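You operate a simulated robot arm through the tools that you are given. There is no shell and no other tool.

You are at the controls of a simulated robot arm. One attempt, no reset.

TASK
Cap both ends of the green rod; it goes in the single rest.
Fine: one stroke of the press lever an end; the cap selector stays on green.
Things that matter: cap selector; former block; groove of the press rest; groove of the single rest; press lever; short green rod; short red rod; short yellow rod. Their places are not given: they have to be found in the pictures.

Only the result counts: the job must be done as asked and must still hold three seconds after the hand-in. Knocking over, shifting, dropping, spilling or breaking anything else fails it. Lids that push on must go on centred and level and be pressed home; caps that screw on are set level and turned clockwise until they are tight.

THE ROBOT
A 7-joint arm with a three-finger gripper, fixed in place. Base frame: the origin is at the foot of the arm, x ahead of it, y to its left, z up; the work surface is at about z = 0.92. Readings come in m, rad, newtons and seconds.
Its first joint turns from -2.897 to 2.897 rad. Payload 2.69 kg.
The tool frame sits at the grasp point between the pads (the TCP): z along the fingers, y along the line on which they close. The tips reach 0.03 m beyond it. The gripper opens to 0.128 m. The gripper's body begins 0.117 m behind the TCP.
Orientation is told as [roll, pitch, yaw] about the base's x, y, z axes, in that order, counted from this pose: with the fingers straight down and closing along the base's y, the tool's x points along the base's -x, its y along +y and its z along -z.

THE INTERFACE
- The arm moves only by the tool step_arm. Its argument "steps" is a list of rows, each a list of 7 numbers: the turn, a rotation vector about the tool's x, y, z in rad, then the shift along the tool's x, y, z in m, then the finger opening in m, from 0 to 0.128. In form: [[ax, ay, az, x, y, z, claw], ...]. A call has 1 to 20 rows; each row shifts and turns the commanded pose from where the row before left it, along the tool's axes as they then stand. Each row takes 0.2 s and may step no farther than 0.05 m and 0.15 rad from the row before; otherwise, or with a gripper value out of range, the whole call is refused. Where a pose cannot be reached the arm comes as near as it can. A force on the tool above 40 N (or 10 N above the force at the start of the call, whichever is more), or a blocked arm, ends the call early, and 0.2 s more pass. The fingers move at their own pace and stop on an object; they squeeze with about 38 N. The grip force told is the motor's: it shows also when the fingers shut on nothing. Time passes only in rows, and 0.2 s behind the last, so rows that do not move let the fingers close. The reply holds the time, the measured pose of the TCP, the force on the tool along the base axes, the opening and the grip force, in the units named above and with some noise, with the torque about the TCP (base axes, N m) and any sound that the robot's microphone picked up.
- Cameras (640 x 400 px; columns grow to the right, rows downward): "scene" is fixed at [0.2208, 0.6509, 1.556]; the picture's right is [-0.69, -0.73, 0.00], its down [-0.45, 0.42, -0.79] and it looks along [0.58, -0.54, -0.61] (base axes); focal length 214 px, centre (320, 200). "wrist" rides on the gripper at [0.058, 0.054, -0.131] in the tool frame; the picture's right is [-0.68, 0.74, 0.00], its down [-0.62, -0.57, -0.55] and it looks along [-0.40, -0.37, 0.84] (tool axes); focal length 234 px, centre (320, 200).
- get_image(camera): a new picture of that camera. No time passes.
- lift_body(by): slides the trunk up (or, below 0, down) by that many m; the arm rides with it, the base frame stays. It gives what a move gives, with no picture.
- pixel_to_xyz(camera, pixels): for up to 12 pixels [column, row] of the newest picture of that camera ("zoom" is the newest enlarged one), the place [x, y, z] in the base frame of the surface seen there, good to about 0.002 m. No time passes.
- inspect(camera, box): a new picture of the part [left, top, right, bottom] of that camera's present view, enlarged. No time passes.
- sign_off(): hands the job in; it is judged then, once.

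Unless the task says otherwise, let go and move clear before handing in.

The tools are called by a JSON object that holds its "api" and its "payload". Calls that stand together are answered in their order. step_arm: Moves the arm, as the interface text tells. Its arguments: {"type":"object","properties":{"steps":{"type":"array"}},"required":["steps"]} The other tools are called the same way: lift_body (by) slides the trunk up or down; get_image (camera) takes a picture; pixel_to_xyz (camera, pixels) gives the place of the surface under pixels of a picture; inspect (camera, box) takes an enlarged picture of a part of a camera's view; sign_off () hands the job in.

At the start:

```text
time_s: 0.0
position: [0.4655, 0.3279, 1.3961]
ee_rot: [-0.001, -0.001, -0.002]
wrist_force: [0.1, 0.8, 0.0]
ft_torque: [0.0, 0.02, 0.01]
finger_gap: 0.128
gripper_force: 0.1
trunk travel left (down, up): [-0.15, 0.2]
```

scene: 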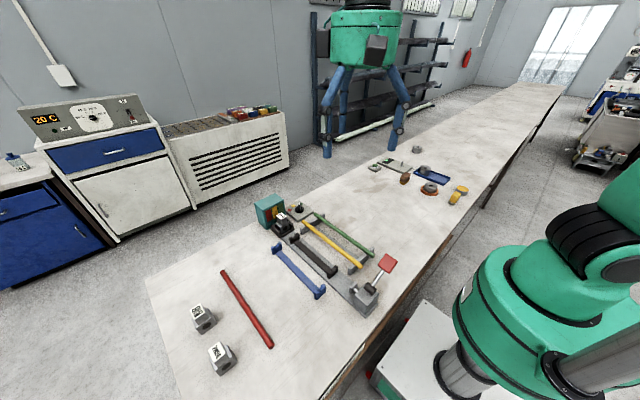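
wrist: 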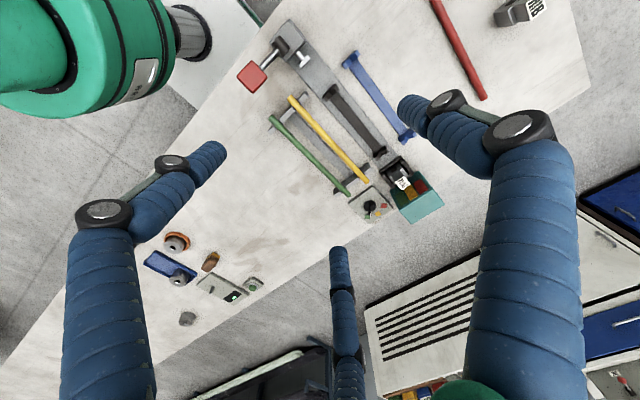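

The scene picture shows a workbench with a red rod near (245,305), the yellow and green rods on a rack near (335,240), a blue rest near (298,270), a dark press rest near (315,255), a lever with a red pad near (385,265), and a selector unit near (275,215). I'll enlarge these parts before moving.

{"api": "inspect", "payload": {"camera": "scene", "box": [240, 180, 420, 320]}}

{"api": "inspect", "payload": {"camera": "wrist", "box": [220, 10, 500, 230]}}

```text
2.86 times, centred on (330, 250) of scene
```

zoom: 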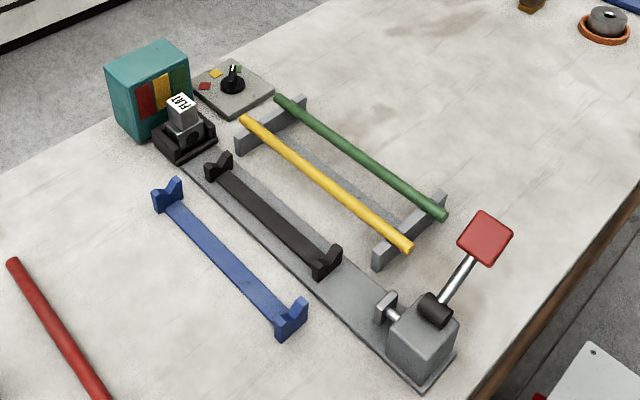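

```text
1.82 times, centred on (360, 120) of wrist
```

zoom: 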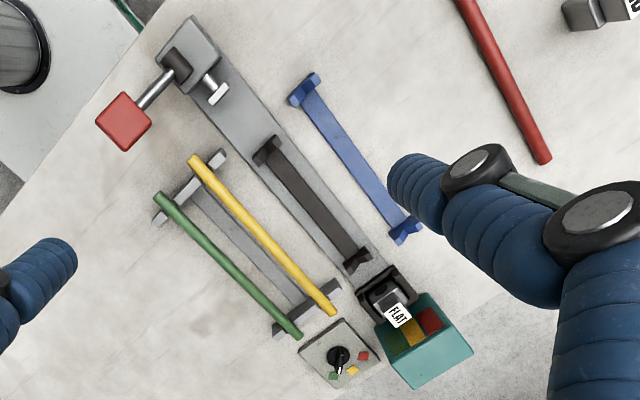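

The selector knob seems to point to the green mark, and a block labelled FLAT sits in the press. I'll look closer at the selector, the press and the two loose blocks.

{"api": "inspect", "payload": {"camera": "scene", "box": [250, 185, 330, 245]}}

{"api": "inspect", "payload": {"camera": "scene", "box": [170, 290, 260, 380]}}

{"api": "inspect", "payload": {"camera": "wrist", "box": [340, 140, 460, 230]}}

{"api": "inspect", "payload": {"camera": "scene", "box": [340, 240, 410, 320]}}

{"api": "inspect", "payload": {"camera": "scene", "box": [360, 130, 480, 220]}}

```text
6.67 times, centred on (290, 215) of scene
```

zoom: 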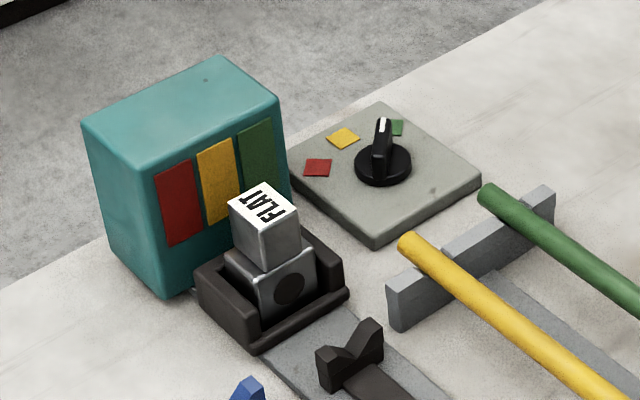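

```text
4.44 times, centred on (215, 335) of scene
```

zoom: 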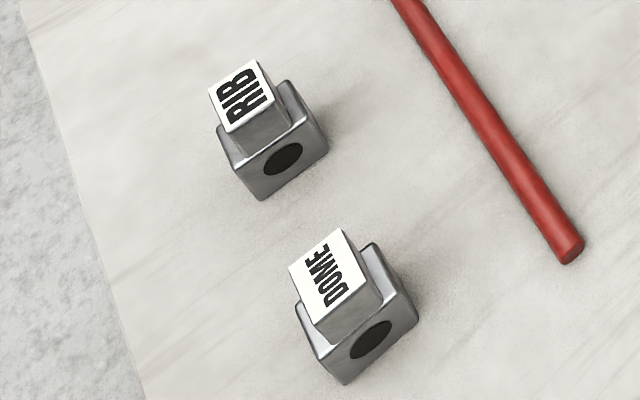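

```text
4.44 times, centred on (400, 185) of wrist
```

zoom: 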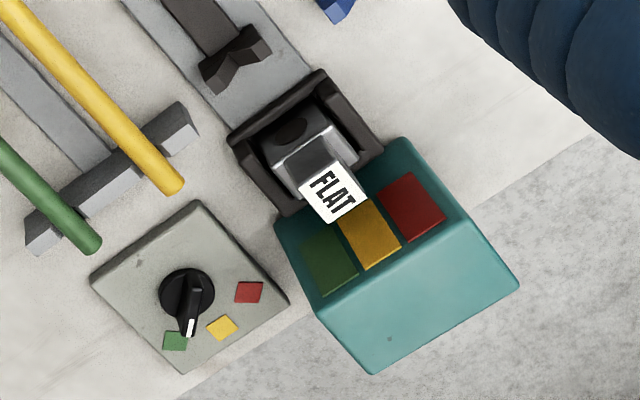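

```text
5.00 times, centred on (375, 280) of scene
```

zoom: 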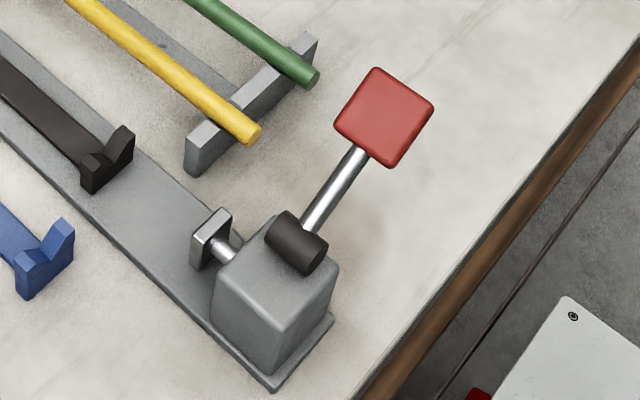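

```text
4.44 times, centred on (420, 175) of scene
```

zoom: 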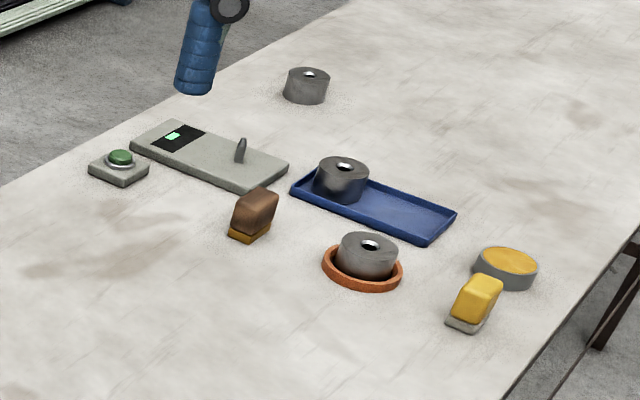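

The press holds the FLAT former, and the selector points at green. Next I'll measure the rods, rests, press and lever from an enlarged scene view.

{"api": "inspect", "payload": {"camera": "scene", "box": [240, 180, 420, 320]}}

{"api": "pixel_to_xyz", "payload": {"camera": "zoom", "pixels": [[279, 98], [320, 127], [360, 156], [400, 184], [442, 214], [243, 120], [325, 184], [408, 247], [218, 160], [218, 175], [328, 262], [335, 258]]}}

{"api": "pixel_to_xyz", "payload": {"camera": "zoom", "pixels": [[167, 195], [290, 320], [225, 255], [270, 218], [485, 238], [435, 310], [384, 305], [420, 330], [460, 280], [182, 100], [182, 135], [232, 84]]}}

{"api": "pixel_to_xyz", "payload": {"camera": "scene", "pixels": [[400, 300], [350, 200], [250, 260], [300, 300], [223, 272], [270, 346]]}}

```text
2.86 times, centred on (330, 250) of scene
```

zoom: 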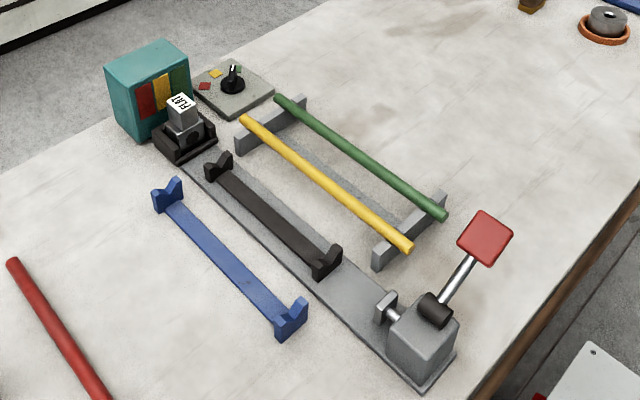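

```text
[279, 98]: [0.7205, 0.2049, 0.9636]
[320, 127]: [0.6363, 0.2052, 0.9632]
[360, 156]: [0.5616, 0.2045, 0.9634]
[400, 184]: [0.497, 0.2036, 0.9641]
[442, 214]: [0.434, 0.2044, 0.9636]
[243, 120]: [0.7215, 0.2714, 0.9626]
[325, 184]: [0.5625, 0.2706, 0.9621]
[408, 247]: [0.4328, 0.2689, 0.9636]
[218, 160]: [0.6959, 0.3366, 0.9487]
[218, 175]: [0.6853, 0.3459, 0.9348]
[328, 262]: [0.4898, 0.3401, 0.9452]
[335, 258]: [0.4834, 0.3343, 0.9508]
```

```text
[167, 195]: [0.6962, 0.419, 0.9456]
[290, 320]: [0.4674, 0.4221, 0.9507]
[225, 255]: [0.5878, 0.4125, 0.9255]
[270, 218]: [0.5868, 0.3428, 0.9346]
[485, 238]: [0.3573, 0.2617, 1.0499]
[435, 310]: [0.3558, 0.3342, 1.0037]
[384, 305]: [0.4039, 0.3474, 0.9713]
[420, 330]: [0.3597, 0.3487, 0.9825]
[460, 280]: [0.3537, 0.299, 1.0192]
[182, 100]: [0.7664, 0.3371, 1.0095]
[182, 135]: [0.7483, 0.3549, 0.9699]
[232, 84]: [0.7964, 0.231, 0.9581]
```

```text
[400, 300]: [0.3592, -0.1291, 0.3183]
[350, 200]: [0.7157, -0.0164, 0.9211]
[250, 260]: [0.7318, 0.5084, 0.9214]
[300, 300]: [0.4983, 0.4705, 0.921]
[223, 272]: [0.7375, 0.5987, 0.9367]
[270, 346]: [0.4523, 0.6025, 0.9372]
```

The rods lie along x: the green one is at y≈0.204, from x≈0.43 to 0.725, with its top at z≈0.964. The blue fingers at (140,250), (530,230) and (340,290) of the wrist picture may be three-pronged, so I'll check the gripper's shape in the scene view.

{"api": "inspect", "payload": {"camera": "scene", "box": [300, 0, 440, 170]}}

{"api": "pixel_to_xyz", "payload": {"camera": "zoom", "pixels": [[120, 345], [390, 330], [270, 200], [110, 290]]}}

{"api": "pixel_to_xyz", "payload": {"camera": "wrist", "pixels": [[212, 153], [405, 105], [340, 258], [450, 145], [190, 180]]}}

```text
2.35 times, centred on (370, 85) of scene
```

zoom: 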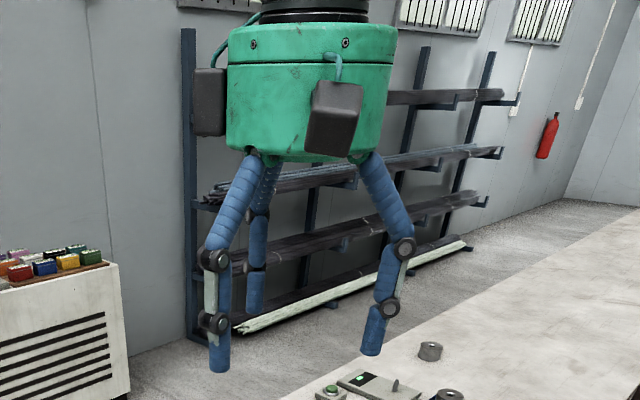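

```text
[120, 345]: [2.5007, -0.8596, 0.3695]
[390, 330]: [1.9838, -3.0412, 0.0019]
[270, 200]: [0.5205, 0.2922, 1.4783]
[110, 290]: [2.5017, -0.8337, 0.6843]
```

```text
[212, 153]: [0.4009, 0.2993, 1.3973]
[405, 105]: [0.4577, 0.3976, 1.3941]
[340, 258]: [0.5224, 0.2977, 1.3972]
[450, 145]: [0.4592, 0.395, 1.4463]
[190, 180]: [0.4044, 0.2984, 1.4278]
```

The gripper appears to have three prongs, one on the +y side and two on the −y side. I'll move it over the former socket with the fingers partly closed to see how they really close and to view the press from above.

{"api": "step_arm", "payload": {"steps": [[0, 0, 0, -0.025, 0.011, 0.035, 0.03], [0, 0, 0, -0.025, 0.011, 0.035, 0.03], [0, 0, 0, -0.025, 0.011, 0.035, 0.03], [0, 0, 0, -0.025, 0.011, 0.035, 0.03], [0, 0, 0, -0.025, 0.011, 0.035, 0.03], [0, 0, 0, -0.025, 0.011, 0.035, 0.03], [0, 0, 0, -0.025, 0.011, 0.035, 0.03], [0, 0, 0, -0.025, 0.011, 0.035, 0.03], [0, 0, 0, 0, 0, 0, 0.03]]}}

{"api": "get_image", "payload": {"camera": "wrist"}}

{"api": "get_image", "payload": {"camera": "scene"}}

```text
time_s: 2.0
position: [0.6662, 0.4158, 1.1175]
ee_rot: [0.0, -0.001, -0.001]
wrist_force: [0.1, 0.3, -0.3]
ft_torque: [-0.1, 0.06, 0.01]
finger_gap: 0.0299
gripper_force: 0.1
trunk travel left (down, up): [-0.15, 0.2]
```

```text
taken
```

wrist: 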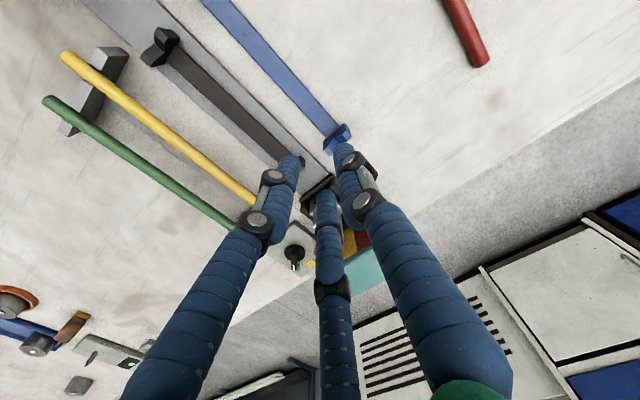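

```text
taken
```

scene: 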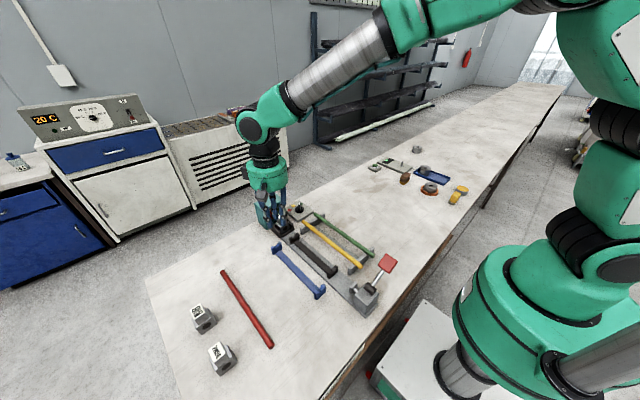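

The three fingers close toward a common centre, near (290,160), (340,150) and (325,195) in the wrist picture. I'll measure their tips to learn the real grasp geometry.

{"api": "inspect", "payload": {"camera": "wrist", "box": [220, 110, 400, 240]}}

{"api": "pixel_to_xyz", "payload": {"camera": "wrist", "pixels": [[297, 160], [290, 157], [342, 145], [325, 192], [328, 198], [290, 180], [345, 160]]}}

```text
3.08 times, centred on (310, 175) of wrist
```

zoom: 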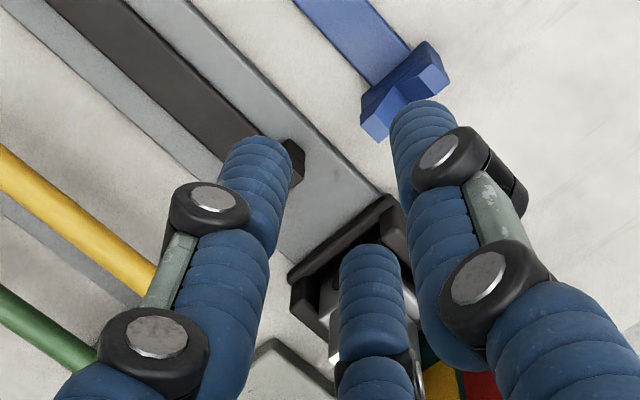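

```text
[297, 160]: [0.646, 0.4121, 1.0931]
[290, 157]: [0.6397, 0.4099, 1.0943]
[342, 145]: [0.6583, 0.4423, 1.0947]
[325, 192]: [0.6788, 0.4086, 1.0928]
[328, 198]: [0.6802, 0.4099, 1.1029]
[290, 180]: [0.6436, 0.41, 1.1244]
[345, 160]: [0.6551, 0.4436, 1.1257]
```

The closed fingers hide the former socket, so I'll open them wide and look again.

{"api": "step_arm", "payload": {"steps": [[0, 0, 0, 0.03, 0, 0, 0.128], [0, 0, 0, 0, 0, 0, 0.128], [0, 0, 0, 0, 0, 0, 0.128]]}}

{"api": "get_image", "payload": {"camera": "wrist"}}

{"api": "inspect", "payload": {"camera": "wrist", "box": [230, 120, 390, 240]}}

```text
time_s: 2.8
position: [0.634, 0.4149, 1.1182]
ee_rot: [0.0, 0.0, -0.003]
wrist_force: [-1.1, -1.0, -1.2]
ft_torque: [0.0, 0.01, 0.02]
finger_gap: 0.128
gripper_force: 0.0
trunk travel left (down, up): [-0.15, 0.2]
```

```text
taken
```

wrist: 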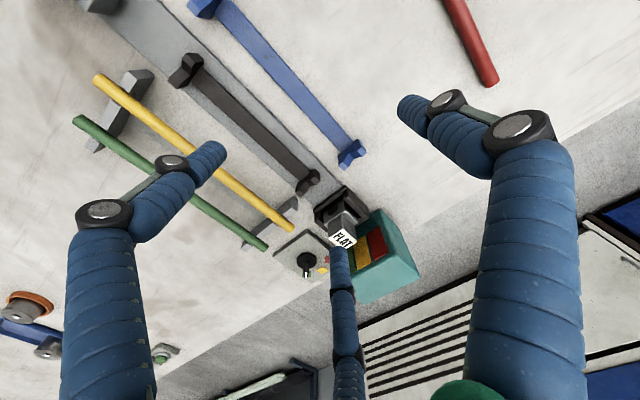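

```text
3.33 times, centred on (310, 180) of wrist
```

zoom: 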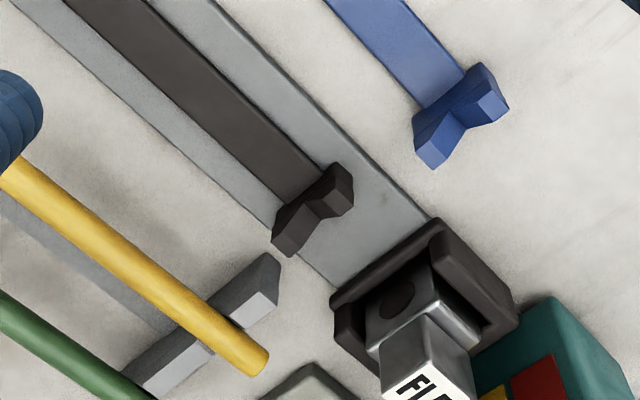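

The former's hole shows at about (395,300) of the enlarged view and the far press notch at (310,205). I'll measure those and the blue rest's far notch.

{"api": "pixel_to_xyz", "payload": {"camera": "zoom", "pixels": [[395, 300], [378, 320], [420, 275], [372, 335], [430, 268], [312, 206], [327, 170], [290, 240], [460, 115], [485, 70], [430, 155], [335, 300]]}}

{"api": "pixel_to_xyz", "payload": {"camera": "zoom", "pixels": [[435, 222], [352, 185], [308, 228], [345, 205], [260, 300], [245, 345], [265, 365], [100, 240], [250, 120], [400, 80], [205, 150], [225, 75]]}}

```text
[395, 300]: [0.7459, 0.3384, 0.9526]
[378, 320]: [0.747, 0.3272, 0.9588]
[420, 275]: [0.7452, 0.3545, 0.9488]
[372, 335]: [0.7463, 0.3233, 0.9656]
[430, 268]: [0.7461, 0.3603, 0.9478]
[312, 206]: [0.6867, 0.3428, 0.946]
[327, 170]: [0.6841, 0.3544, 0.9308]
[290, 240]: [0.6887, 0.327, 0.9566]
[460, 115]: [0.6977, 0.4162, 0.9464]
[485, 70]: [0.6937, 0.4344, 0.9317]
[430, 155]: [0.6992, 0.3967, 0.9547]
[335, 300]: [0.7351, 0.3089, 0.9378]
```

```text
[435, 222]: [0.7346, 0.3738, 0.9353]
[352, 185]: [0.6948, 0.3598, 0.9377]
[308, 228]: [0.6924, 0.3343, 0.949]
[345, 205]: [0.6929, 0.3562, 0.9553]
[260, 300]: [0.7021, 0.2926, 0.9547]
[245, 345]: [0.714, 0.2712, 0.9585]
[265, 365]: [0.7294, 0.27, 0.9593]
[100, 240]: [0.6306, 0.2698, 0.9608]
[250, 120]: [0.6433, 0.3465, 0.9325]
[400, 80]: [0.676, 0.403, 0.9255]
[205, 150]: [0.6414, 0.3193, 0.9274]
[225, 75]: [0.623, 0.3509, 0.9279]
```

The former's face is at x≈0.746 and its hole at about y=0.340, z=0.955. Next I'll move the camera back to view the pusher, lever and near notches.

{"api": "step_arm", "payload": {"steps": [[0, 0, 0, 0.045, 0, 0, 0.128], [0, 0, 0, 0.045, 0, 0, 0.128], [0, 0, 0, 0.045, 0, 0, 0.128], [0, 0, 0, 0.045, 0, 0, 0.128], [0, 0, 0, 0.045, 0, 0, 0.128], [0, 0, 0, 0.045, 0, 0, 0.128], [0, 0, 0, 0, 0, 0, 0.128]]}}

{"api": "get_image", "payload": {"camera": "wrist"}}

{"api": "inspect", "payload": {"camera": "wrist", "box": [220, 90, 420, 240]}}

```text
time_s: 4.4
position: [0.3651, 0.4171, 1.1167]
ee_rot: [0.001, 0.001, -0.003]
wrist_force: [-1.1, 0.4, -0.5]
ft_torque: [0.05, -0.07, 0.03]
finger_gap: 0.128
gripper_force: 0.1
trunk travel left (down, up): [-0.15, 0.2]
```

```text
taken
```

wrist: 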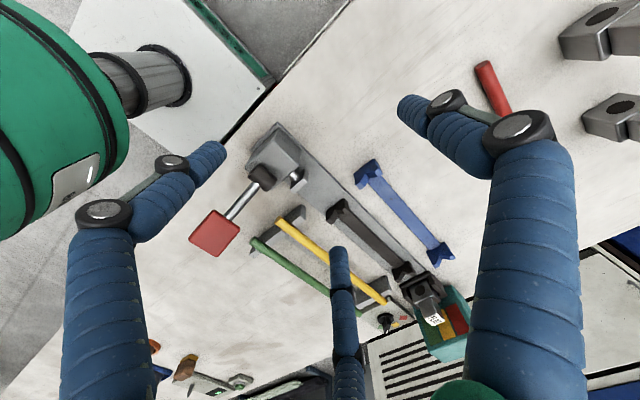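

```text
2.67 times, centred on (320, 165) of wrist
```

zoom: 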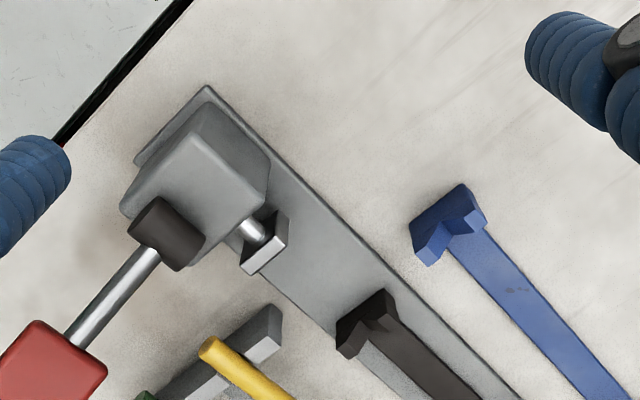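

The pusher plate is seen at about (262,245) of the enlarged view, the lever's pivot at (167,232) and its red pad at (50,370). I'll measure them and the near notches.

{"api": "pixel_to_xyz", "payload": {"camera": "zoom", "pixels": [[266, 245], [280, 228], [255, 268], [250, 232], [167, 232], [145, 210], [195, 260], [50, 365], [95, 370], [30, 330], [115, 295], [190, 165]]}}

{"api": "pixel_to_xyz", "payload": {"camera": "zoom", "pixels": [[370, 325], [385, 300], [350, 345], [450, 222], [470, 200], [425, 245], [215, 350], [250, 330], [280, 310], [200, 370], [345, 330], [440, 235]]}}

{"api": "pixel_to_xyz", "payload": {"camera": "wrist", "pixels": [[213, 232], [198, 240], [228, 250], [205, 212], [235, 228], [255, 242], [280, 222], [340, 245], [330, 210], [360, 180]]}}

```text
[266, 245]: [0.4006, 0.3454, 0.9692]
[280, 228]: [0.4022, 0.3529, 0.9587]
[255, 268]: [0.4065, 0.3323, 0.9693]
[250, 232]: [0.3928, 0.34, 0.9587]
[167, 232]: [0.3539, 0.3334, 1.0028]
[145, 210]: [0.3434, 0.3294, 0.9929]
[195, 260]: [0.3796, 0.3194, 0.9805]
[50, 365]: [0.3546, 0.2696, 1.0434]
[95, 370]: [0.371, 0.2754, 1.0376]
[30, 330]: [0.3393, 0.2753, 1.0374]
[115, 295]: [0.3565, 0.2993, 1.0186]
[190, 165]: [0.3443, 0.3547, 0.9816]
```

```text
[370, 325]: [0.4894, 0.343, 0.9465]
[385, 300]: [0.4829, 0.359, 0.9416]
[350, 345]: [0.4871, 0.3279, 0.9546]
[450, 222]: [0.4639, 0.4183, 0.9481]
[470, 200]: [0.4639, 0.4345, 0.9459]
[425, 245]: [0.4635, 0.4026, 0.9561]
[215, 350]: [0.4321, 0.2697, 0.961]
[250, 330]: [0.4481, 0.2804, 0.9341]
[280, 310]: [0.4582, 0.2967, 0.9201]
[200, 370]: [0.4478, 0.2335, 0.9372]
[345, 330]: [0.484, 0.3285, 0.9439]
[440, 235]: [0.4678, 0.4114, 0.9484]
```

```text
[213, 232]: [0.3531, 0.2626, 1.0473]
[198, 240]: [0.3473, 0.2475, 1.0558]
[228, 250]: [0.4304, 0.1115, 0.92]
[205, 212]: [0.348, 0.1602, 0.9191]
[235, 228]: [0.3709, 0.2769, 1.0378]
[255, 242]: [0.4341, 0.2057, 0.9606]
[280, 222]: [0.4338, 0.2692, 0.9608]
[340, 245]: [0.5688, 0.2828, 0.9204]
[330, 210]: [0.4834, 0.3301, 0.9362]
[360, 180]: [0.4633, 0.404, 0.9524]
```

The pusher face is at x≈0.407, so the press gap is about 0.339 m against a rod of about 0.297 m. I'll zoom in on the notches and rod ends for more exact values.

{"api": "inspect", "payload": {"camera": "wrist", "box": [320, 190, 370, 225]}}

{"api": "pixel_to_xyz", "payload": {"camera": "zoom", "pixels": [[150, 80], [160, 100], [170, 120], [180, 140], [190, 160], [200, 180], [210, 200], [140, 60], [220, 220], [230, 240], [120, 160], [100, 200]]}}

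{"api": "inspect", "payload": {"camera": "scene", "box": [312, 258, 342, 282]}}

{"api": "inspect", "payload": {"camera": "scene", "box": [290, 218, 326, 246]}}

```text
11.43 times, centred on (345, 208) of wrist
```

zoom: 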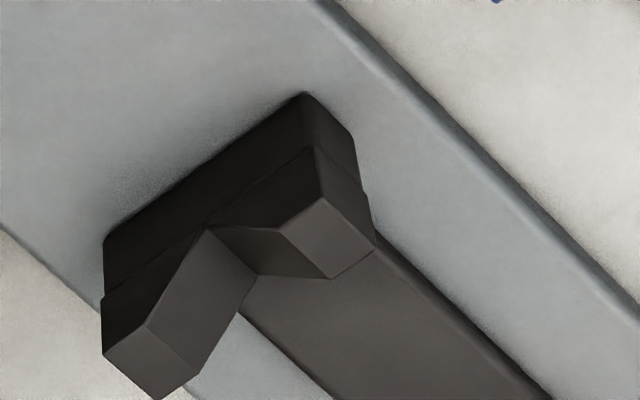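

```text
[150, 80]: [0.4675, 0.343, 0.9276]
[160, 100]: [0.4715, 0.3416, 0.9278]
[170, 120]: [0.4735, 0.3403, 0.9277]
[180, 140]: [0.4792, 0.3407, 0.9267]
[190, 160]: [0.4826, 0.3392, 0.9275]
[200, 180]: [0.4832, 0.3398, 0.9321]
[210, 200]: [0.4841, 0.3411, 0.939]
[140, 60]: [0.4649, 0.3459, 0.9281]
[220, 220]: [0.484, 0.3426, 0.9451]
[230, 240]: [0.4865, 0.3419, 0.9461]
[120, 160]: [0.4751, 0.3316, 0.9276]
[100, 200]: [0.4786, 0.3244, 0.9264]
```

```text
16.00 times, centred on (327, 270) of scene
```

zoom: 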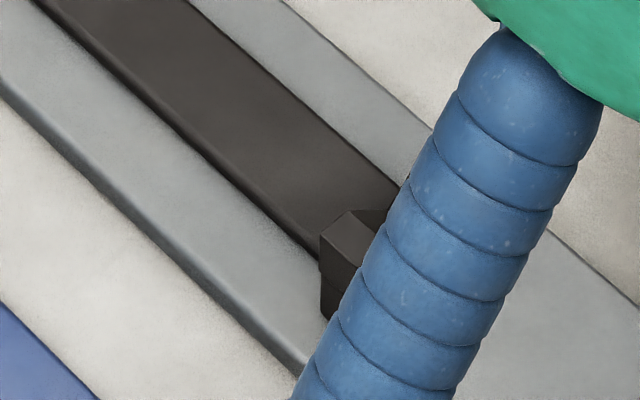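

```text
14.29 times, centred on (308, 232) of scene
```

zoom: 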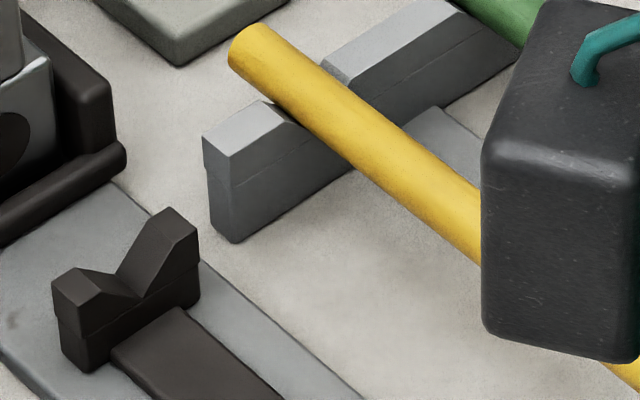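

The near press notch bottom is at about y=0.342. I'll measure the far notch from this last enlarged scene view, where the V bottom is at (133,297).

{"api": "pixel_to_xyz", "payload": {"camera": "zoom", "pixels": [[136, 297], [133, 292], [120, 288], [150, 270], [170, 212], [65, 280], [90, 275], [185, 230], [238, 45], [250, 28], [110, 270], [150, 300]]}}

{"api": "inspect", "payload": {"camera": "wrist", "box": [425, 235, 465, 270]}}

{"api": "inspect", "payload": {"camera": "wrist", "box": [350, 150, 400, 190]}}

{"api": "pixel_to_xyz", "payload": {"camera": "zoom", "pixels": [[230, 280], [240, 260], [260, 250], [200, 300], [300, 200], [150, 230], [180, 250], [120, 300], [320, 320], [400, 360], [250, 150], [350, 200]]}}

```text
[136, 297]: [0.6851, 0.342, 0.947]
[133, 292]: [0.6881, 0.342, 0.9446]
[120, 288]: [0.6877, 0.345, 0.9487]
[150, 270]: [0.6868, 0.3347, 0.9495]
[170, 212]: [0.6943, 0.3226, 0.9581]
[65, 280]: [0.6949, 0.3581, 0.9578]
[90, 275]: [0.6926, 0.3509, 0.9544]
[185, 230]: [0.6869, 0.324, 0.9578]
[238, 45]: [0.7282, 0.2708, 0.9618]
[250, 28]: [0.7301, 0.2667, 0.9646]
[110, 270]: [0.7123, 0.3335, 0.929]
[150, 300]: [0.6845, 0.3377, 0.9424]
```

```text
11.43 times, centred on (445, 252) of wrist
```

zoom: 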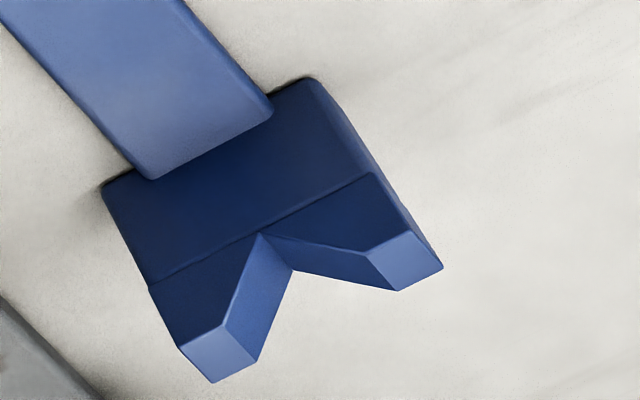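

```text
10.00 times, centred on (375, 170) of wrist
```

zoom: 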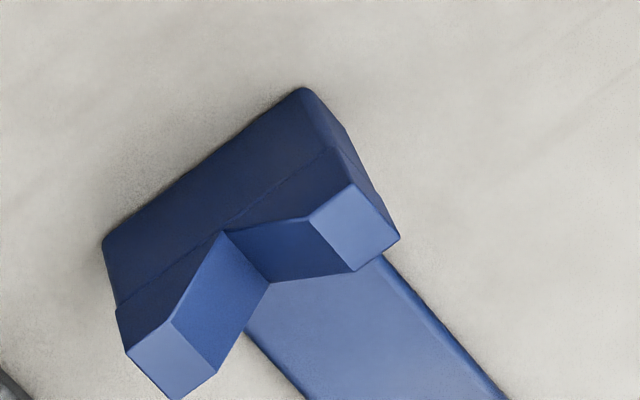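

```text
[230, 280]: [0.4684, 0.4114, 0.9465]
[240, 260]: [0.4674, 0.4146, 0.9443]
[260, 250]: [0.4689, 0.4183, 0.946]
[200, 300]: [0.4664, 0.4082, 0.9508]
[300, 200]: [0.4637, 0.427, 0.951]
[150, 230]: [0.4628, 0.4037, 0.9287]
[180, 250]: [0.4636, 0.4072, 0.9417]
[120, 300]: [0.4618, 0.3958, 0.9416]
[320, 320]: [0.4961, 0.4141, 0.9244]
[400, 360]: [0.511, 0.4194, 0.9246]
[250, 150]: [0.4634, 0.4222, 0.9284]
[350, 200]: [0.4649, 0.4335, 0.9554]
```

The press groove is at y≈0.342 and the blue rest's groove at y≈0.4155, both with the V bottom near z≈0.944. I'll move above the green rod and turn the tool about its z by −π now, to learn whether the wrist can make the half turn needed later.

{"api": "step_arm", "payload": {"steps": [[0, 0, 0, -0.0304, -0.0304, 0.0, 0.06], [0, 0, 0, -0.0304, -0.0304, 0.0, 0.06], [0, 0, 0, -0.0304, -0.0304, 0.0, 0.06], [0, 0, 0, -0.0304, -0.0304, 0.0, 0.06], [0, 0, 0, -0.0304, -0.0304, 0.0, 0.06], [0, 0, 0, -0.0304, -0.0304, 0.0, 0.06], [0, 0, 0, -0.0304, -0.0304, 0.0, 0.06], [0, 0, -0.1496, 0, 0, 0, 0.06], [0, 0, -0.1496, 0, 0, 0, 0.06], [0, 0, -0.1496, 0, 0, 0, 0.06], [0, 0, -0.1496, 0, 0, 0, 0.06], [0, 0, -0.1496, 0, 0, 0, 0.06], [0, 0, -0.1496, 0, 0, 0, 0.06], [0, 0, -0.1496, 0, 0, 0, 0.06], [0, 0, -0.1496, 0, 0, 0, 0.06], [0, 0, -0.1496, 0, 0, 0, 0.06], [0, 0, -0.1496, 0, 0, 0, 0.06], [0, 0, -0.1496, 0, 0, 0, 0.06], [0, 0, -0.1496, 0, 0, 0, 0.06]]}}

```text
time_s: 8.4
position: [0.5791, 0.2034, 1.1179]
ee_rot: [0.001, 0.001, 1.797]
wrist_force: [-0.1, 0.1, 0.6]
ft_torque: [0.01, -0.03, -0.01]
finger_gap: 0.0597
gripper_force: 0.0
trunk travel left (down, up): [-0.15, 0.2]
```

The turn runs freely so far: yaw is 1.797 and the position is holding. I'll complete it to π with nine more rows.

{"api": "step_arm", "payload": {"steps": [[0, 0, -0.1496, 0, 0, 0, 0.06], [0, 0, -0.1496, 0, 0, 0, 0.06], [0, 0, -0.1496, 0, 0, 0, 0.06], [0, 0, -0.1496, 0, 0, 0, 0.06], [0, 0, -0.1496, 0, 0, 0, 0.06], [0, 0, -0.1496, 0, 0, 0, 0.06], [0, 0, -0.1496, 0, 0, 0, 0.06], [0, 0, -0.1496, 0, 0, 0, 0.06], [0, 0, -0.1496, 0, 0, 0, 0.06], [0, 0, 0, 0, 0, 0, 0.06]]}}

{"api": "get_image", "payload": {"camera": "wrist"}}

{"api": "get_image", "payload": {"camera": "scene"}}

```text
time_s: 10.6
position: [0.5783, 0.2033, 1.1171]
ee_rot: [0.0, -0.001, 3.141]
wrist_force: [-0.5, -0.6, 0.3]
ft_torque: [0.02, -0.03, 0.0]
finger_gap: 0.0599
gripper_force: 0.1
trunk travel left (down, up): [-0.15, 0.2]
```

```text
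taken
```

wrist: 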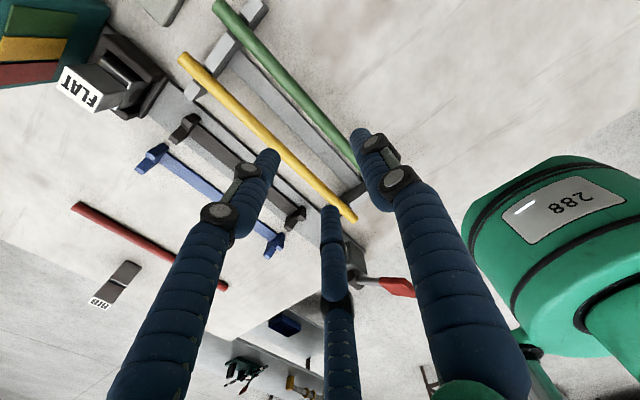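

```text
taken
```

scene: 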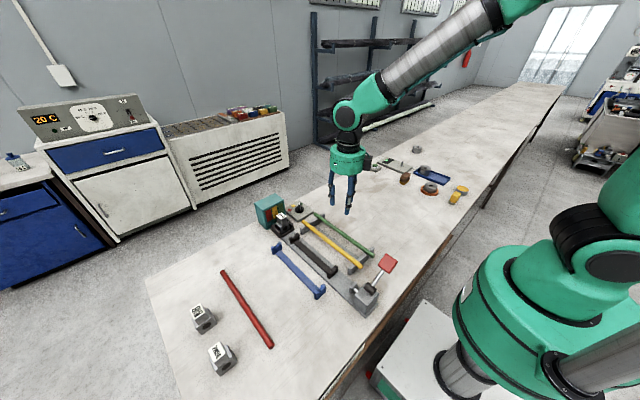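

The half turn works: yaw is 3.141 with no reaction. I'll measure the green rod's two ends and the rack beam under it before going down.

{"api": "inspect", "payload": {"camera": "scene", "box": [305, 200, 385, 270]}}

{"api": "inspect", "payload": {"camera": "scene", "box": [358, 248, 378, 264]}}

{"api": "pixel_to_xyz", "payload": {"camera": "zoom", "pixels": [[430, 170], [460, 210], [490, 230], [400, 240], [480, 170], [350, 100], [400, 140], [520, 220], [300, 150], [200, 60], [100, 20], [450, 250]]}}

{"api": "pixel_to_xyz", "payload": {"camera": "scene", "pixels": [[316, 215], [314, 213], [340, 231], [342, 238], [350, 245], [330, 230], [328, 224], [372, 254], [373, 256]]}}

```text
5.71 times, centred on (345, 235) of scene
```

zoom: 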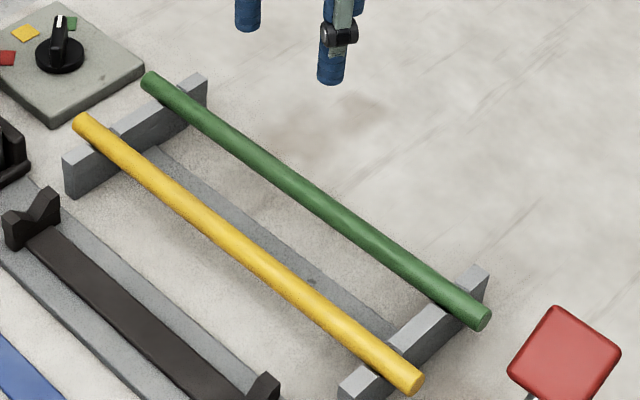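

```text
16.00 times, centred on (368, 256) of scene
```

zoom: 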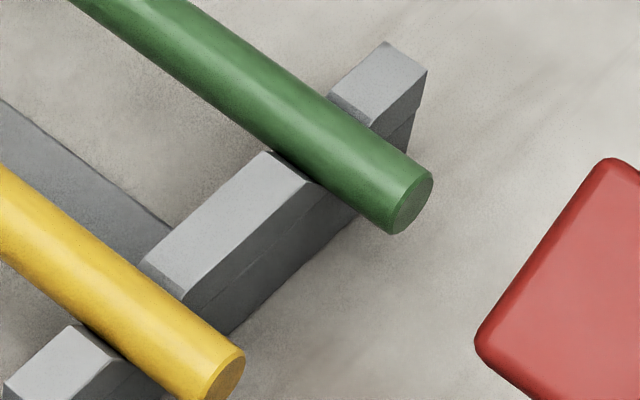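

```text
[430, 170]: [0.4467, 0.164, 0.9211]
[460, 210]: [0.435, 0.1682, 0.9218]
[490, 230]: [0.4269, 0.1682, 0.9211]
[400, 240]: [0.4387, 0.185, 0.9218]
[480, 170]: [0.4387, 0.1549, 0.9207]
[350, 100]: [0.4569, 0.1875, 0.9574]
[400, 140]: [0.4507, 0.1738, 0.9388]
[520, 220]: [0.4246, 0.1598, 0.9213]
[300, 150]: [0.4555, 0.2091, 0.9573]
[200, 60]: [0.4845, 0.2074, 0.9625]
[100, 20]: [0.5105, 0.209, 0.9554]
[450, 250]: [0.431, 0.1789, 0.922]
```

```text
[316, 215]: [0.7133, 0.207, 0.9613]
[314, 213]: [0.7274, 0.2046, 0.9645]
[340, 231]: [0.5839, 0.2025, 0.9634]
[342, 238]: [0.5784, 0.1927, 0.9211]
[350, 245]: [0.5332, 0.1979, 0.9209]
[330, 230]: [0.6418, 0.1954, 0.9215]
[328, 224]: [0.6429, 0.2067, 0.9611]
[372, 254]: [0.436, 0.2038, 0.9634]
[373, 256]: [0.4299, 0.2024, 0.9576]
```

The green rod runs from x≈0.429 to ≈0.7285, with its axis at y≈0.2045, z≈0.9555. I'll check how high the rack beam beside it stands, since one finger comes down near there.

{"api": "pixel_to_xyz", "payload": {"camera": "scene", "pixels": [[352, 248], [345, 243], [358, 254], [340, 240], [335, 236], [362, 257], [350, 249], [345, 246]]}}

{"api": "pixel_to_xyz", "payload": {"camera": "wrist", "pixels": [[285, 100], [265, 75], [300, 120], [280, 60], [300, 85], [320, 110], [275, 100], [222, 10], [350, 210], [355, 218]]}}

```text
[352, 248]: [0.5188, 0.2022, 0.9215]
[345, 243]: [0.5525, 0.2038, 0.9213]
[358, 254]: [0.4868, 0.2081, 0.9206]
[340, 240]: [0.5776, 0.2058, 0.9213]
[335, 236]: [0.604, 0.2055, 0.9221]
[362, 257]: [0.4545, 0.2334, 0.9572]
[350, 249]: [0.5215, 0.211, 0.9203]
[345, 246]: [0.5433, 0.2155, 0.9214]
```

```text
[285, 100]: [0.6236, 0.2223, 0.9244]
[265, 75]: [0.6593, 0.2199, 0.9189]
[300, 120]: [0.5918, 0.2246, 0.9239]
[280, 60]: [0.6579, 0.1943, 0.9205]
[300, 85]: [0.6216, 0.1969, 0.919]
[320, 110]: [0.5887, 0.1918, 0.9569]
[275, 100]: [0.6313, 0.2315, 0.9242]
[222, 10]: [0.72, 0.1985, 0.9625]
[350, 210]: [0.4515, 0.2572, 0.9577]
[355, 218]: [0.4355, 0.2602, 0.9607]
```

The beam tops out at z≈0.924, so with the TCP at z=0.9625 the tips (0.9325) stay clear. I'll go down over the rod's middle with the fingers 0.05 open.

{"api": "step_arm", "payload": {"steps": [[0, 0, 0, 0, -0.0008, 0.03, 0.05], [0, 0, 0, 0, 0, 0.03, 0.05], [0, 0, 0, 0, 0, 0.03, 0.05], [0, 0, 0, 0, 0, 0.03, 0.05], [0, 0, 0, 0, 0, 0.02, 0.05], [0, 0, 0, 0, 0, 0.0145, 0.05], [0, 0, 0, 0, 0, 0, 0.05]]}}

{"api": "get_image", "payload": {"camera": "wrist"}}

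{"api": "inspect", "payload": {"camera": "scene", "box": [300, 190, 400, 270]}}

```text
time_s: 12.2
position: [0.5795, 0.2035, 0.9635]
ee_rot: [-0.001, -0.002, 3.14]
wrist_force: [-0.4, -0.3, 0.7]
ft_torque: [0.04, 0.02, 0.0]
finger_gap: 0.05
gripper_force: 0.0
trunk travel left (down, up): [-0.15, 0.2]
```

```text
taken
```

wrist: 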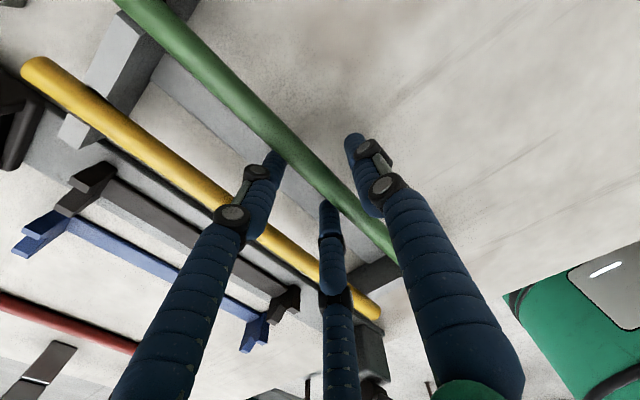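

```text
5.00 times, centred on (350, 230) of scene
```

zoom: 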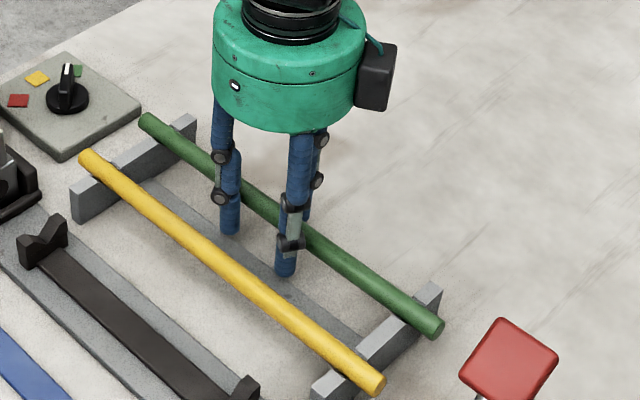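

The rod lies between the fingers, two on the near side and one behind, with no contact force. I'll close the gripper on it.

{"api": "step_arm", "payload": {"steps": [[0, 0, 0, 0, 0, 0, 0.01], [0, 0, 0, 0, 0, 0, 0.01], [0, 0, 0, 0, 0, 0, 0.01]]}}

{"api": "inspect", "payload": {"camera": "scene", "box": [300, 190, 400, 270]}}

```text
time_s: 13.0
position: [0.5785, 0.204, 0.9629]
ee_rot: [0.0, 0.0, 3.138]
wrist_force: [-0.6, 0.2, 0.2]
ft_torque: [0.01, 0.02, -0.03]
finger_gap: 0.0231
gripper_force: 38.0
trunk travel left (down, up): [-0.15, 0.2]
```

```text
5.00 times, centred on (350, 230) of scene
```

zoom: 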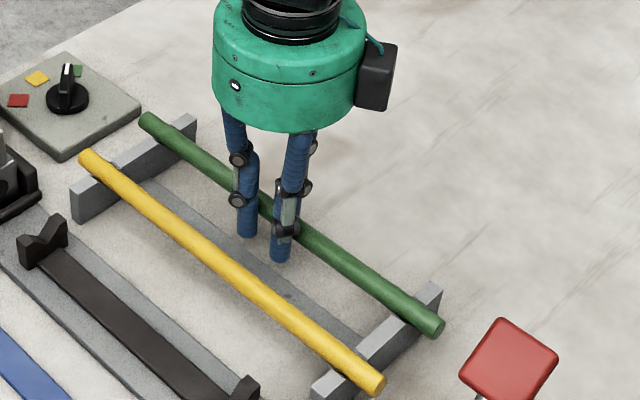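

The fingers stopped at 0.0231 with 38 N on the rod. I'll lift straight up a little and check that the rod comes along level.

{"api": "step_arm", "payload": {"steps": [[0, 0, 0, 0, 0, -0.01, 0.01], [0, 0, 0, 0, 0, -0.02, 0.01], [0, 0, 0, 0, 0, -0.03, 0.01], [0, 0, 0, 0, 0, 0, 0.01]]}}

{"api": "get_image", "payload": {"camera": "wrist"}}

{"api": "inspect", "payload": {"camera": "scene", "box": [270, 160, 420, 270]}}

```text
time_s: 14.0
position: [0.5782, 0.2033, 1.0225]
ee_rot: [-0.001, -0.001, 3.139]
wrist_force: [-0.4, -0.3, 0.3]
ft_torque: [0.03, -0.02, 0.01]
finger_gap: 0.0233
gripper_force: 38.1
trunk travel left (down, up): [-0.15, 0.2]
```

```text
taken
```

wrist: 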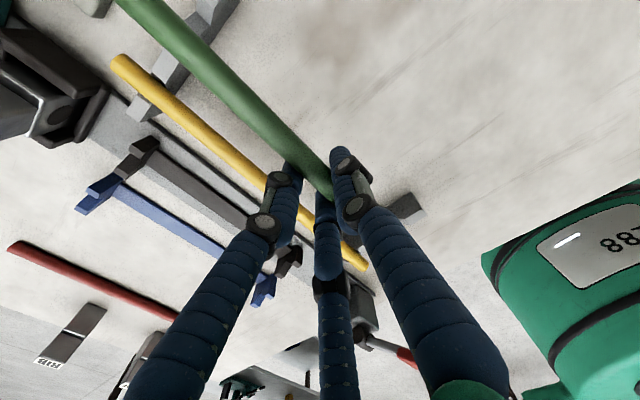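

```text
3.64 times, centred on (345, 215) of scene
```

zoom: 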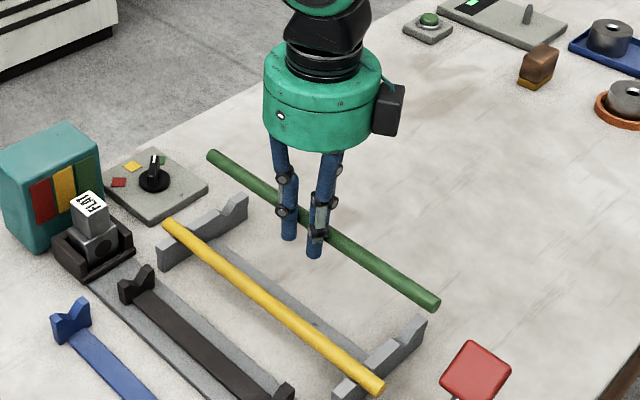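

The rod came up cleanly. I'll measure both of its ends to see whether it is level and where it sits in the grip.

{"api": "pixel_to_xyz", "payload": {"camera": "zoom", "pixels": [[214, 155], [225, 163], [250, 181], [350, 247], [380, 267], [410, 287], [430, 300], [436, 305], [211, 152]]}}

```text
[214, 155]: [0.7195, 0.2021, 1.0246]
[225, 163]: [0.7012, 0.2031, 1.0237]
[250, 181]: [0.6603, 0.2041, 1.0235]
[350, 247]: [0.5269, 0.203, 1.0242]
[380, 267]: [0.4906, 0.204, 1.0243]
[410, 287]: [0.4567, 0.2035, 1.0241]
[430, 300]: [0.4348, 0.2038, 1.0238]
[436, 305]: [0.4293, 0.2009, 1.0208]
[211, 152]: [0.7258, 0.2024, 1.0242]
```

The rod is level: its top is at z≈1.024 throughout, and it spans x≈0.429 to 0.728. I'll carry it over the press groove to y≈0.342, centred on x≈0.588, and look before lowering.

{"api": "step_arm", "payload": {"steps": [[0, 0, 0, 0.0025, -0.0347, -0.002, 0.01], [0, 0, 0, 0.0025, -0.0347, 0, 0.01], [0, 0, 0, 0.0025, -0.0347, 0, 0.01], [0, 0, 0, 0.0023, -0.0346, 0, 0.01], [0, 0, 0, 0, 0, 0, 0.01]]}}

{"api": "get_image", "payload": {"camera": "wrist"}}

{"api": "inspect", "payload": {"camera": "scene", "box": [240, 180, 400, 300]}}

```text
time_s: 15.2
position: [0.5882, 0.3428, 1.0248]
ee_rot: [0.001, -0.001, 3.139]
wrist_force: [0.7, -0.2, -1.5]
ft_torque: [0.0, 0.02, -0.01]
finger_gap: 0.023
gripper_force: 37.8
trunk travel left (down, up): [-0.15, 0.2]
```

```text
taken
```

wrist: 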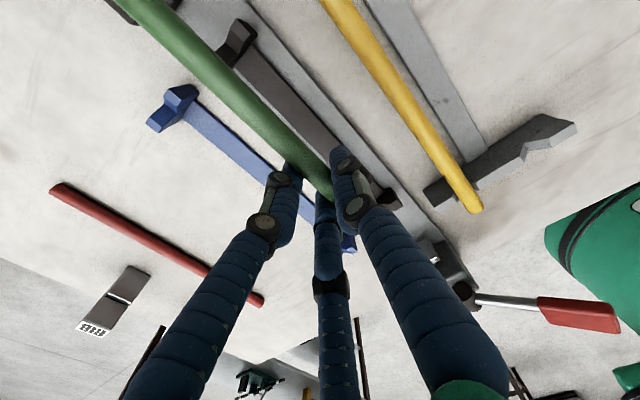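

```text
3.33 times, centred on (320, 240) of scene
```

zoom: 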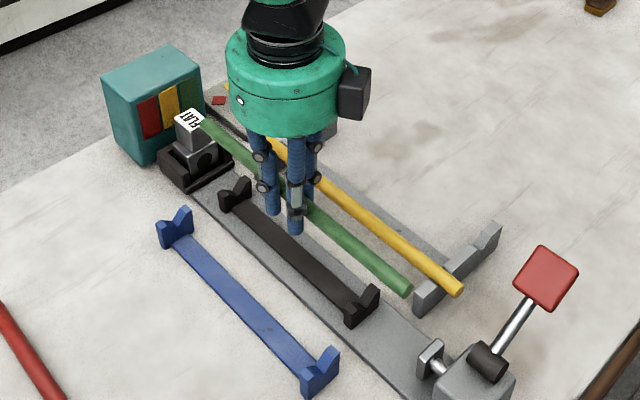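

The rod now hangs over the press, its near end at (408,290) of the enlarged view. I'll check its y and its two ends before lowering.

{"api": "pixel_to_xyz", "payload": {"camera": "zoom", "pixels": [[208, 125], [215, 131], [230, 145], [340, 232], [360, 248], [380, 264], [400, 281], [409, 290], [407, 288]]}}

```text
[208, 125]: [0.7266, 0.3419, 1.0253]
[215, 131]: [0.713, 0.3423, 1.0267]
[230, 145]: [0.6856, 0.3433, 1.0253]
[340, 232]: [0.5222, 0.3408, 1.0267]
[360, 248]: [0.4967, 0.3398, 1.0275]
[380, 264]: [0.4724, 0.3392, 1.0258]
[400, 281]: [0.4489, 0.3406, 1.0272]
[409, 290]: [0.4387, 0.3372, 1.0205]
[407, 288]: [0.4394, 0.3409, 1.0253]
```

The rod lies at y≈0.340–0.343, over the groove, with ends at x≈0.438 and ≈0.737. I'll lower it slowly toward the V notches.

{"api": "step_arm", "payload": {"steps": [[0, 0, -0.003, 0, 0, 0.02, 0.01], [0, 0, 0, 0, 0, 0.02, 0.01], [0, 0, 0, 0, 0, 0.013, 0.01], [0, 0, 0, 0, 0, 0.006, 0.01], [0, 0, 0, 0, 0, 0, 0.01]]}}

{"api": "inspect", "payload": {"camera": "scene", "box": [260, 200, 380, 300]}}

```text
time_s: 16.4
position: [0.5883, 0.343, 0.9661]
ee_rot: [-0.001, 0.0, -3.141]
wrist_force: [-0.3, 1.2, -1.1]
ft_torque: [-0.01, 0.02, 0.01]
finger_gap: 0.0228
gripper_force: 38.1
trunk travel left (down, up): [-0.15, 0.2]
```

```text
4.00 times, centred on (320, 250) of scene
```

zoom: 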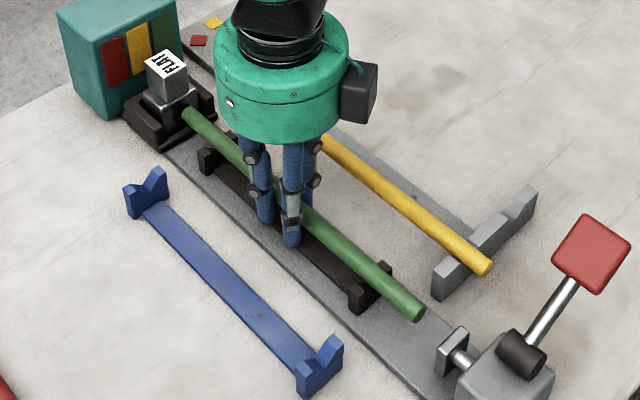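

The rod sits between the prongs with no contact yet. I'll lower it by about 1 mm a row until it touches.

{"api": "step_arm", "payload": {"steps": [[0, 0, 0, 0, 0, 0.001, 0.01], [0, 0, 0, 0, 0, 0.001, 0.01], [0, 0, 0, 0, 0, 0, 0.01]]}}

{"api": "step_arm", "payload": {"steps": [[0, 0, 0, 0, 0, 0.001, 0.01], [0, 0, 0, 0, 0, 0.001, 0.01], [0, 0, 0, 0, 0, 0, 0.01]]}}

{"api": "inspect", "payload": {"camera": "scene", "box": [280, 210, 360, 290]}}

```text
time_s: 17.2
position: [0.5883, 0.342, 0.9642]
ee_rot: [-0.002, 0.001, -3.141]
wrist_force: [0.8, 3.8, 5.3]
ft_torque: [-0.02, 0.13, -0.13]
finger_gap: 0.0228
gripper_force: 38.1
trunk travel left (down, up): [-0.15, 0.2]
```

```text
time_s: 18.0
position: [0.5879, 0.3428, 0.9636]
ee_rot: [-0.002, 0.003, -3.141]
wrist_force: [1.0, 11.3, 20.4]
ft_torque: [-0.01, 0.24, -0.21]
finger_gap: 0.0228
gripper_force: 38.5
trunk travel left (down, up): [-0.15, 0.2]
```

```text
5.00 times, centred on (320, 250) of scene
```

zoom: 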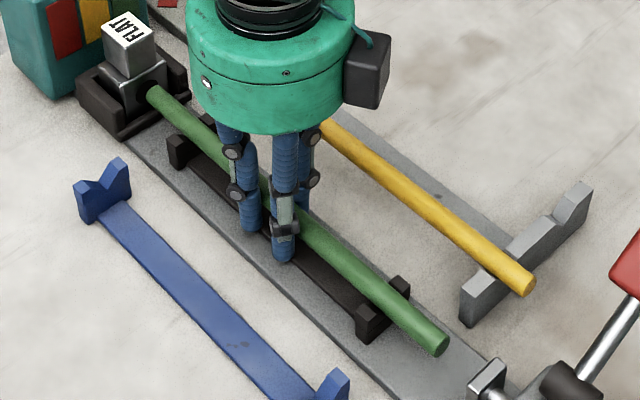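

Contact shows as 20 N up and 11 N toward +y. I'll check whether the rod itself is seated, with its top expected near z≈0.9635, or whether the fingertips touch the black beam.

{"api": "pixel_to_xyz", "payload": {"camera": "zoom", "pixels": [[160, 95], [180, 113], [330, 240], [350, 258], [375, 281], [400, 304], [425, 328], [440, 343], [370, 310], [395, 285]]}}

{"api": "inspect", "payload": {"camera": "scene", "box": [318, 240, 368, 284]}}

{"api": "inspect", "payload": {"camera": "wrist", "box": [200, 80, 420, 280]}}

```text
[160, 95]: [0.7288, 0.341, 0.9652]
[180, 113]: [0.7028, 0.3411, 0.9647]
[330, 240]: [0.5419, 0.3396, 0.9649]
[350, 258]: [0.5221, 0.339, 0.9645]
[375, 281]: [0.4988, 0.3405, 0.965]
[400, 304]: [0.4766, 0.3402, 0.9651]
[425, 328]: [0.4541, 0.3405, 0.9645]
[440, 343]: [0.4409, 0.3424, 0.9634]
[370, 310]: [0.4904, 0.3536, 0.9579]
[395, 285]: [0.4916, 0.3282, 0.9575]
```

```text
9.09 times, centred on (343, 262) of scene
```

zoom: 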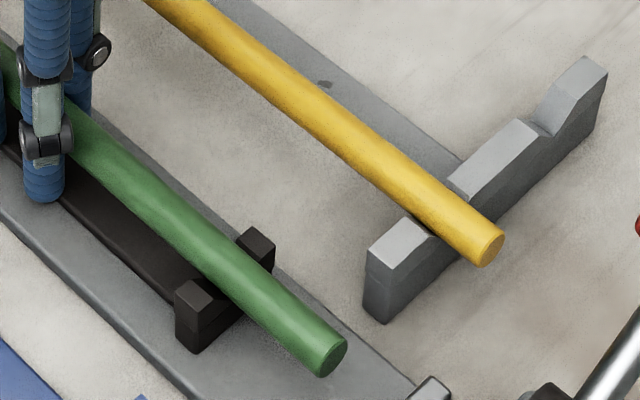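

```text
2.00 times, centred on (310, 180) of wrist
```

zoom: 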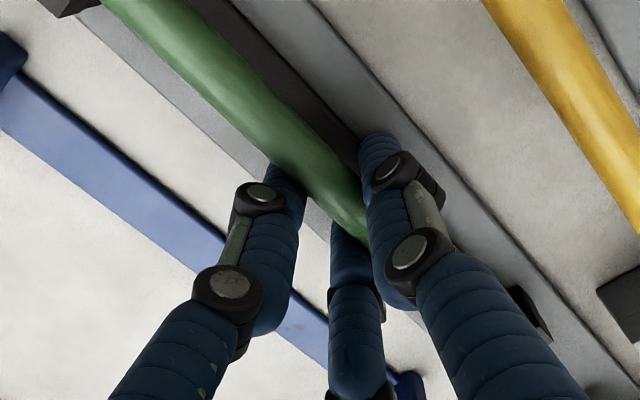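

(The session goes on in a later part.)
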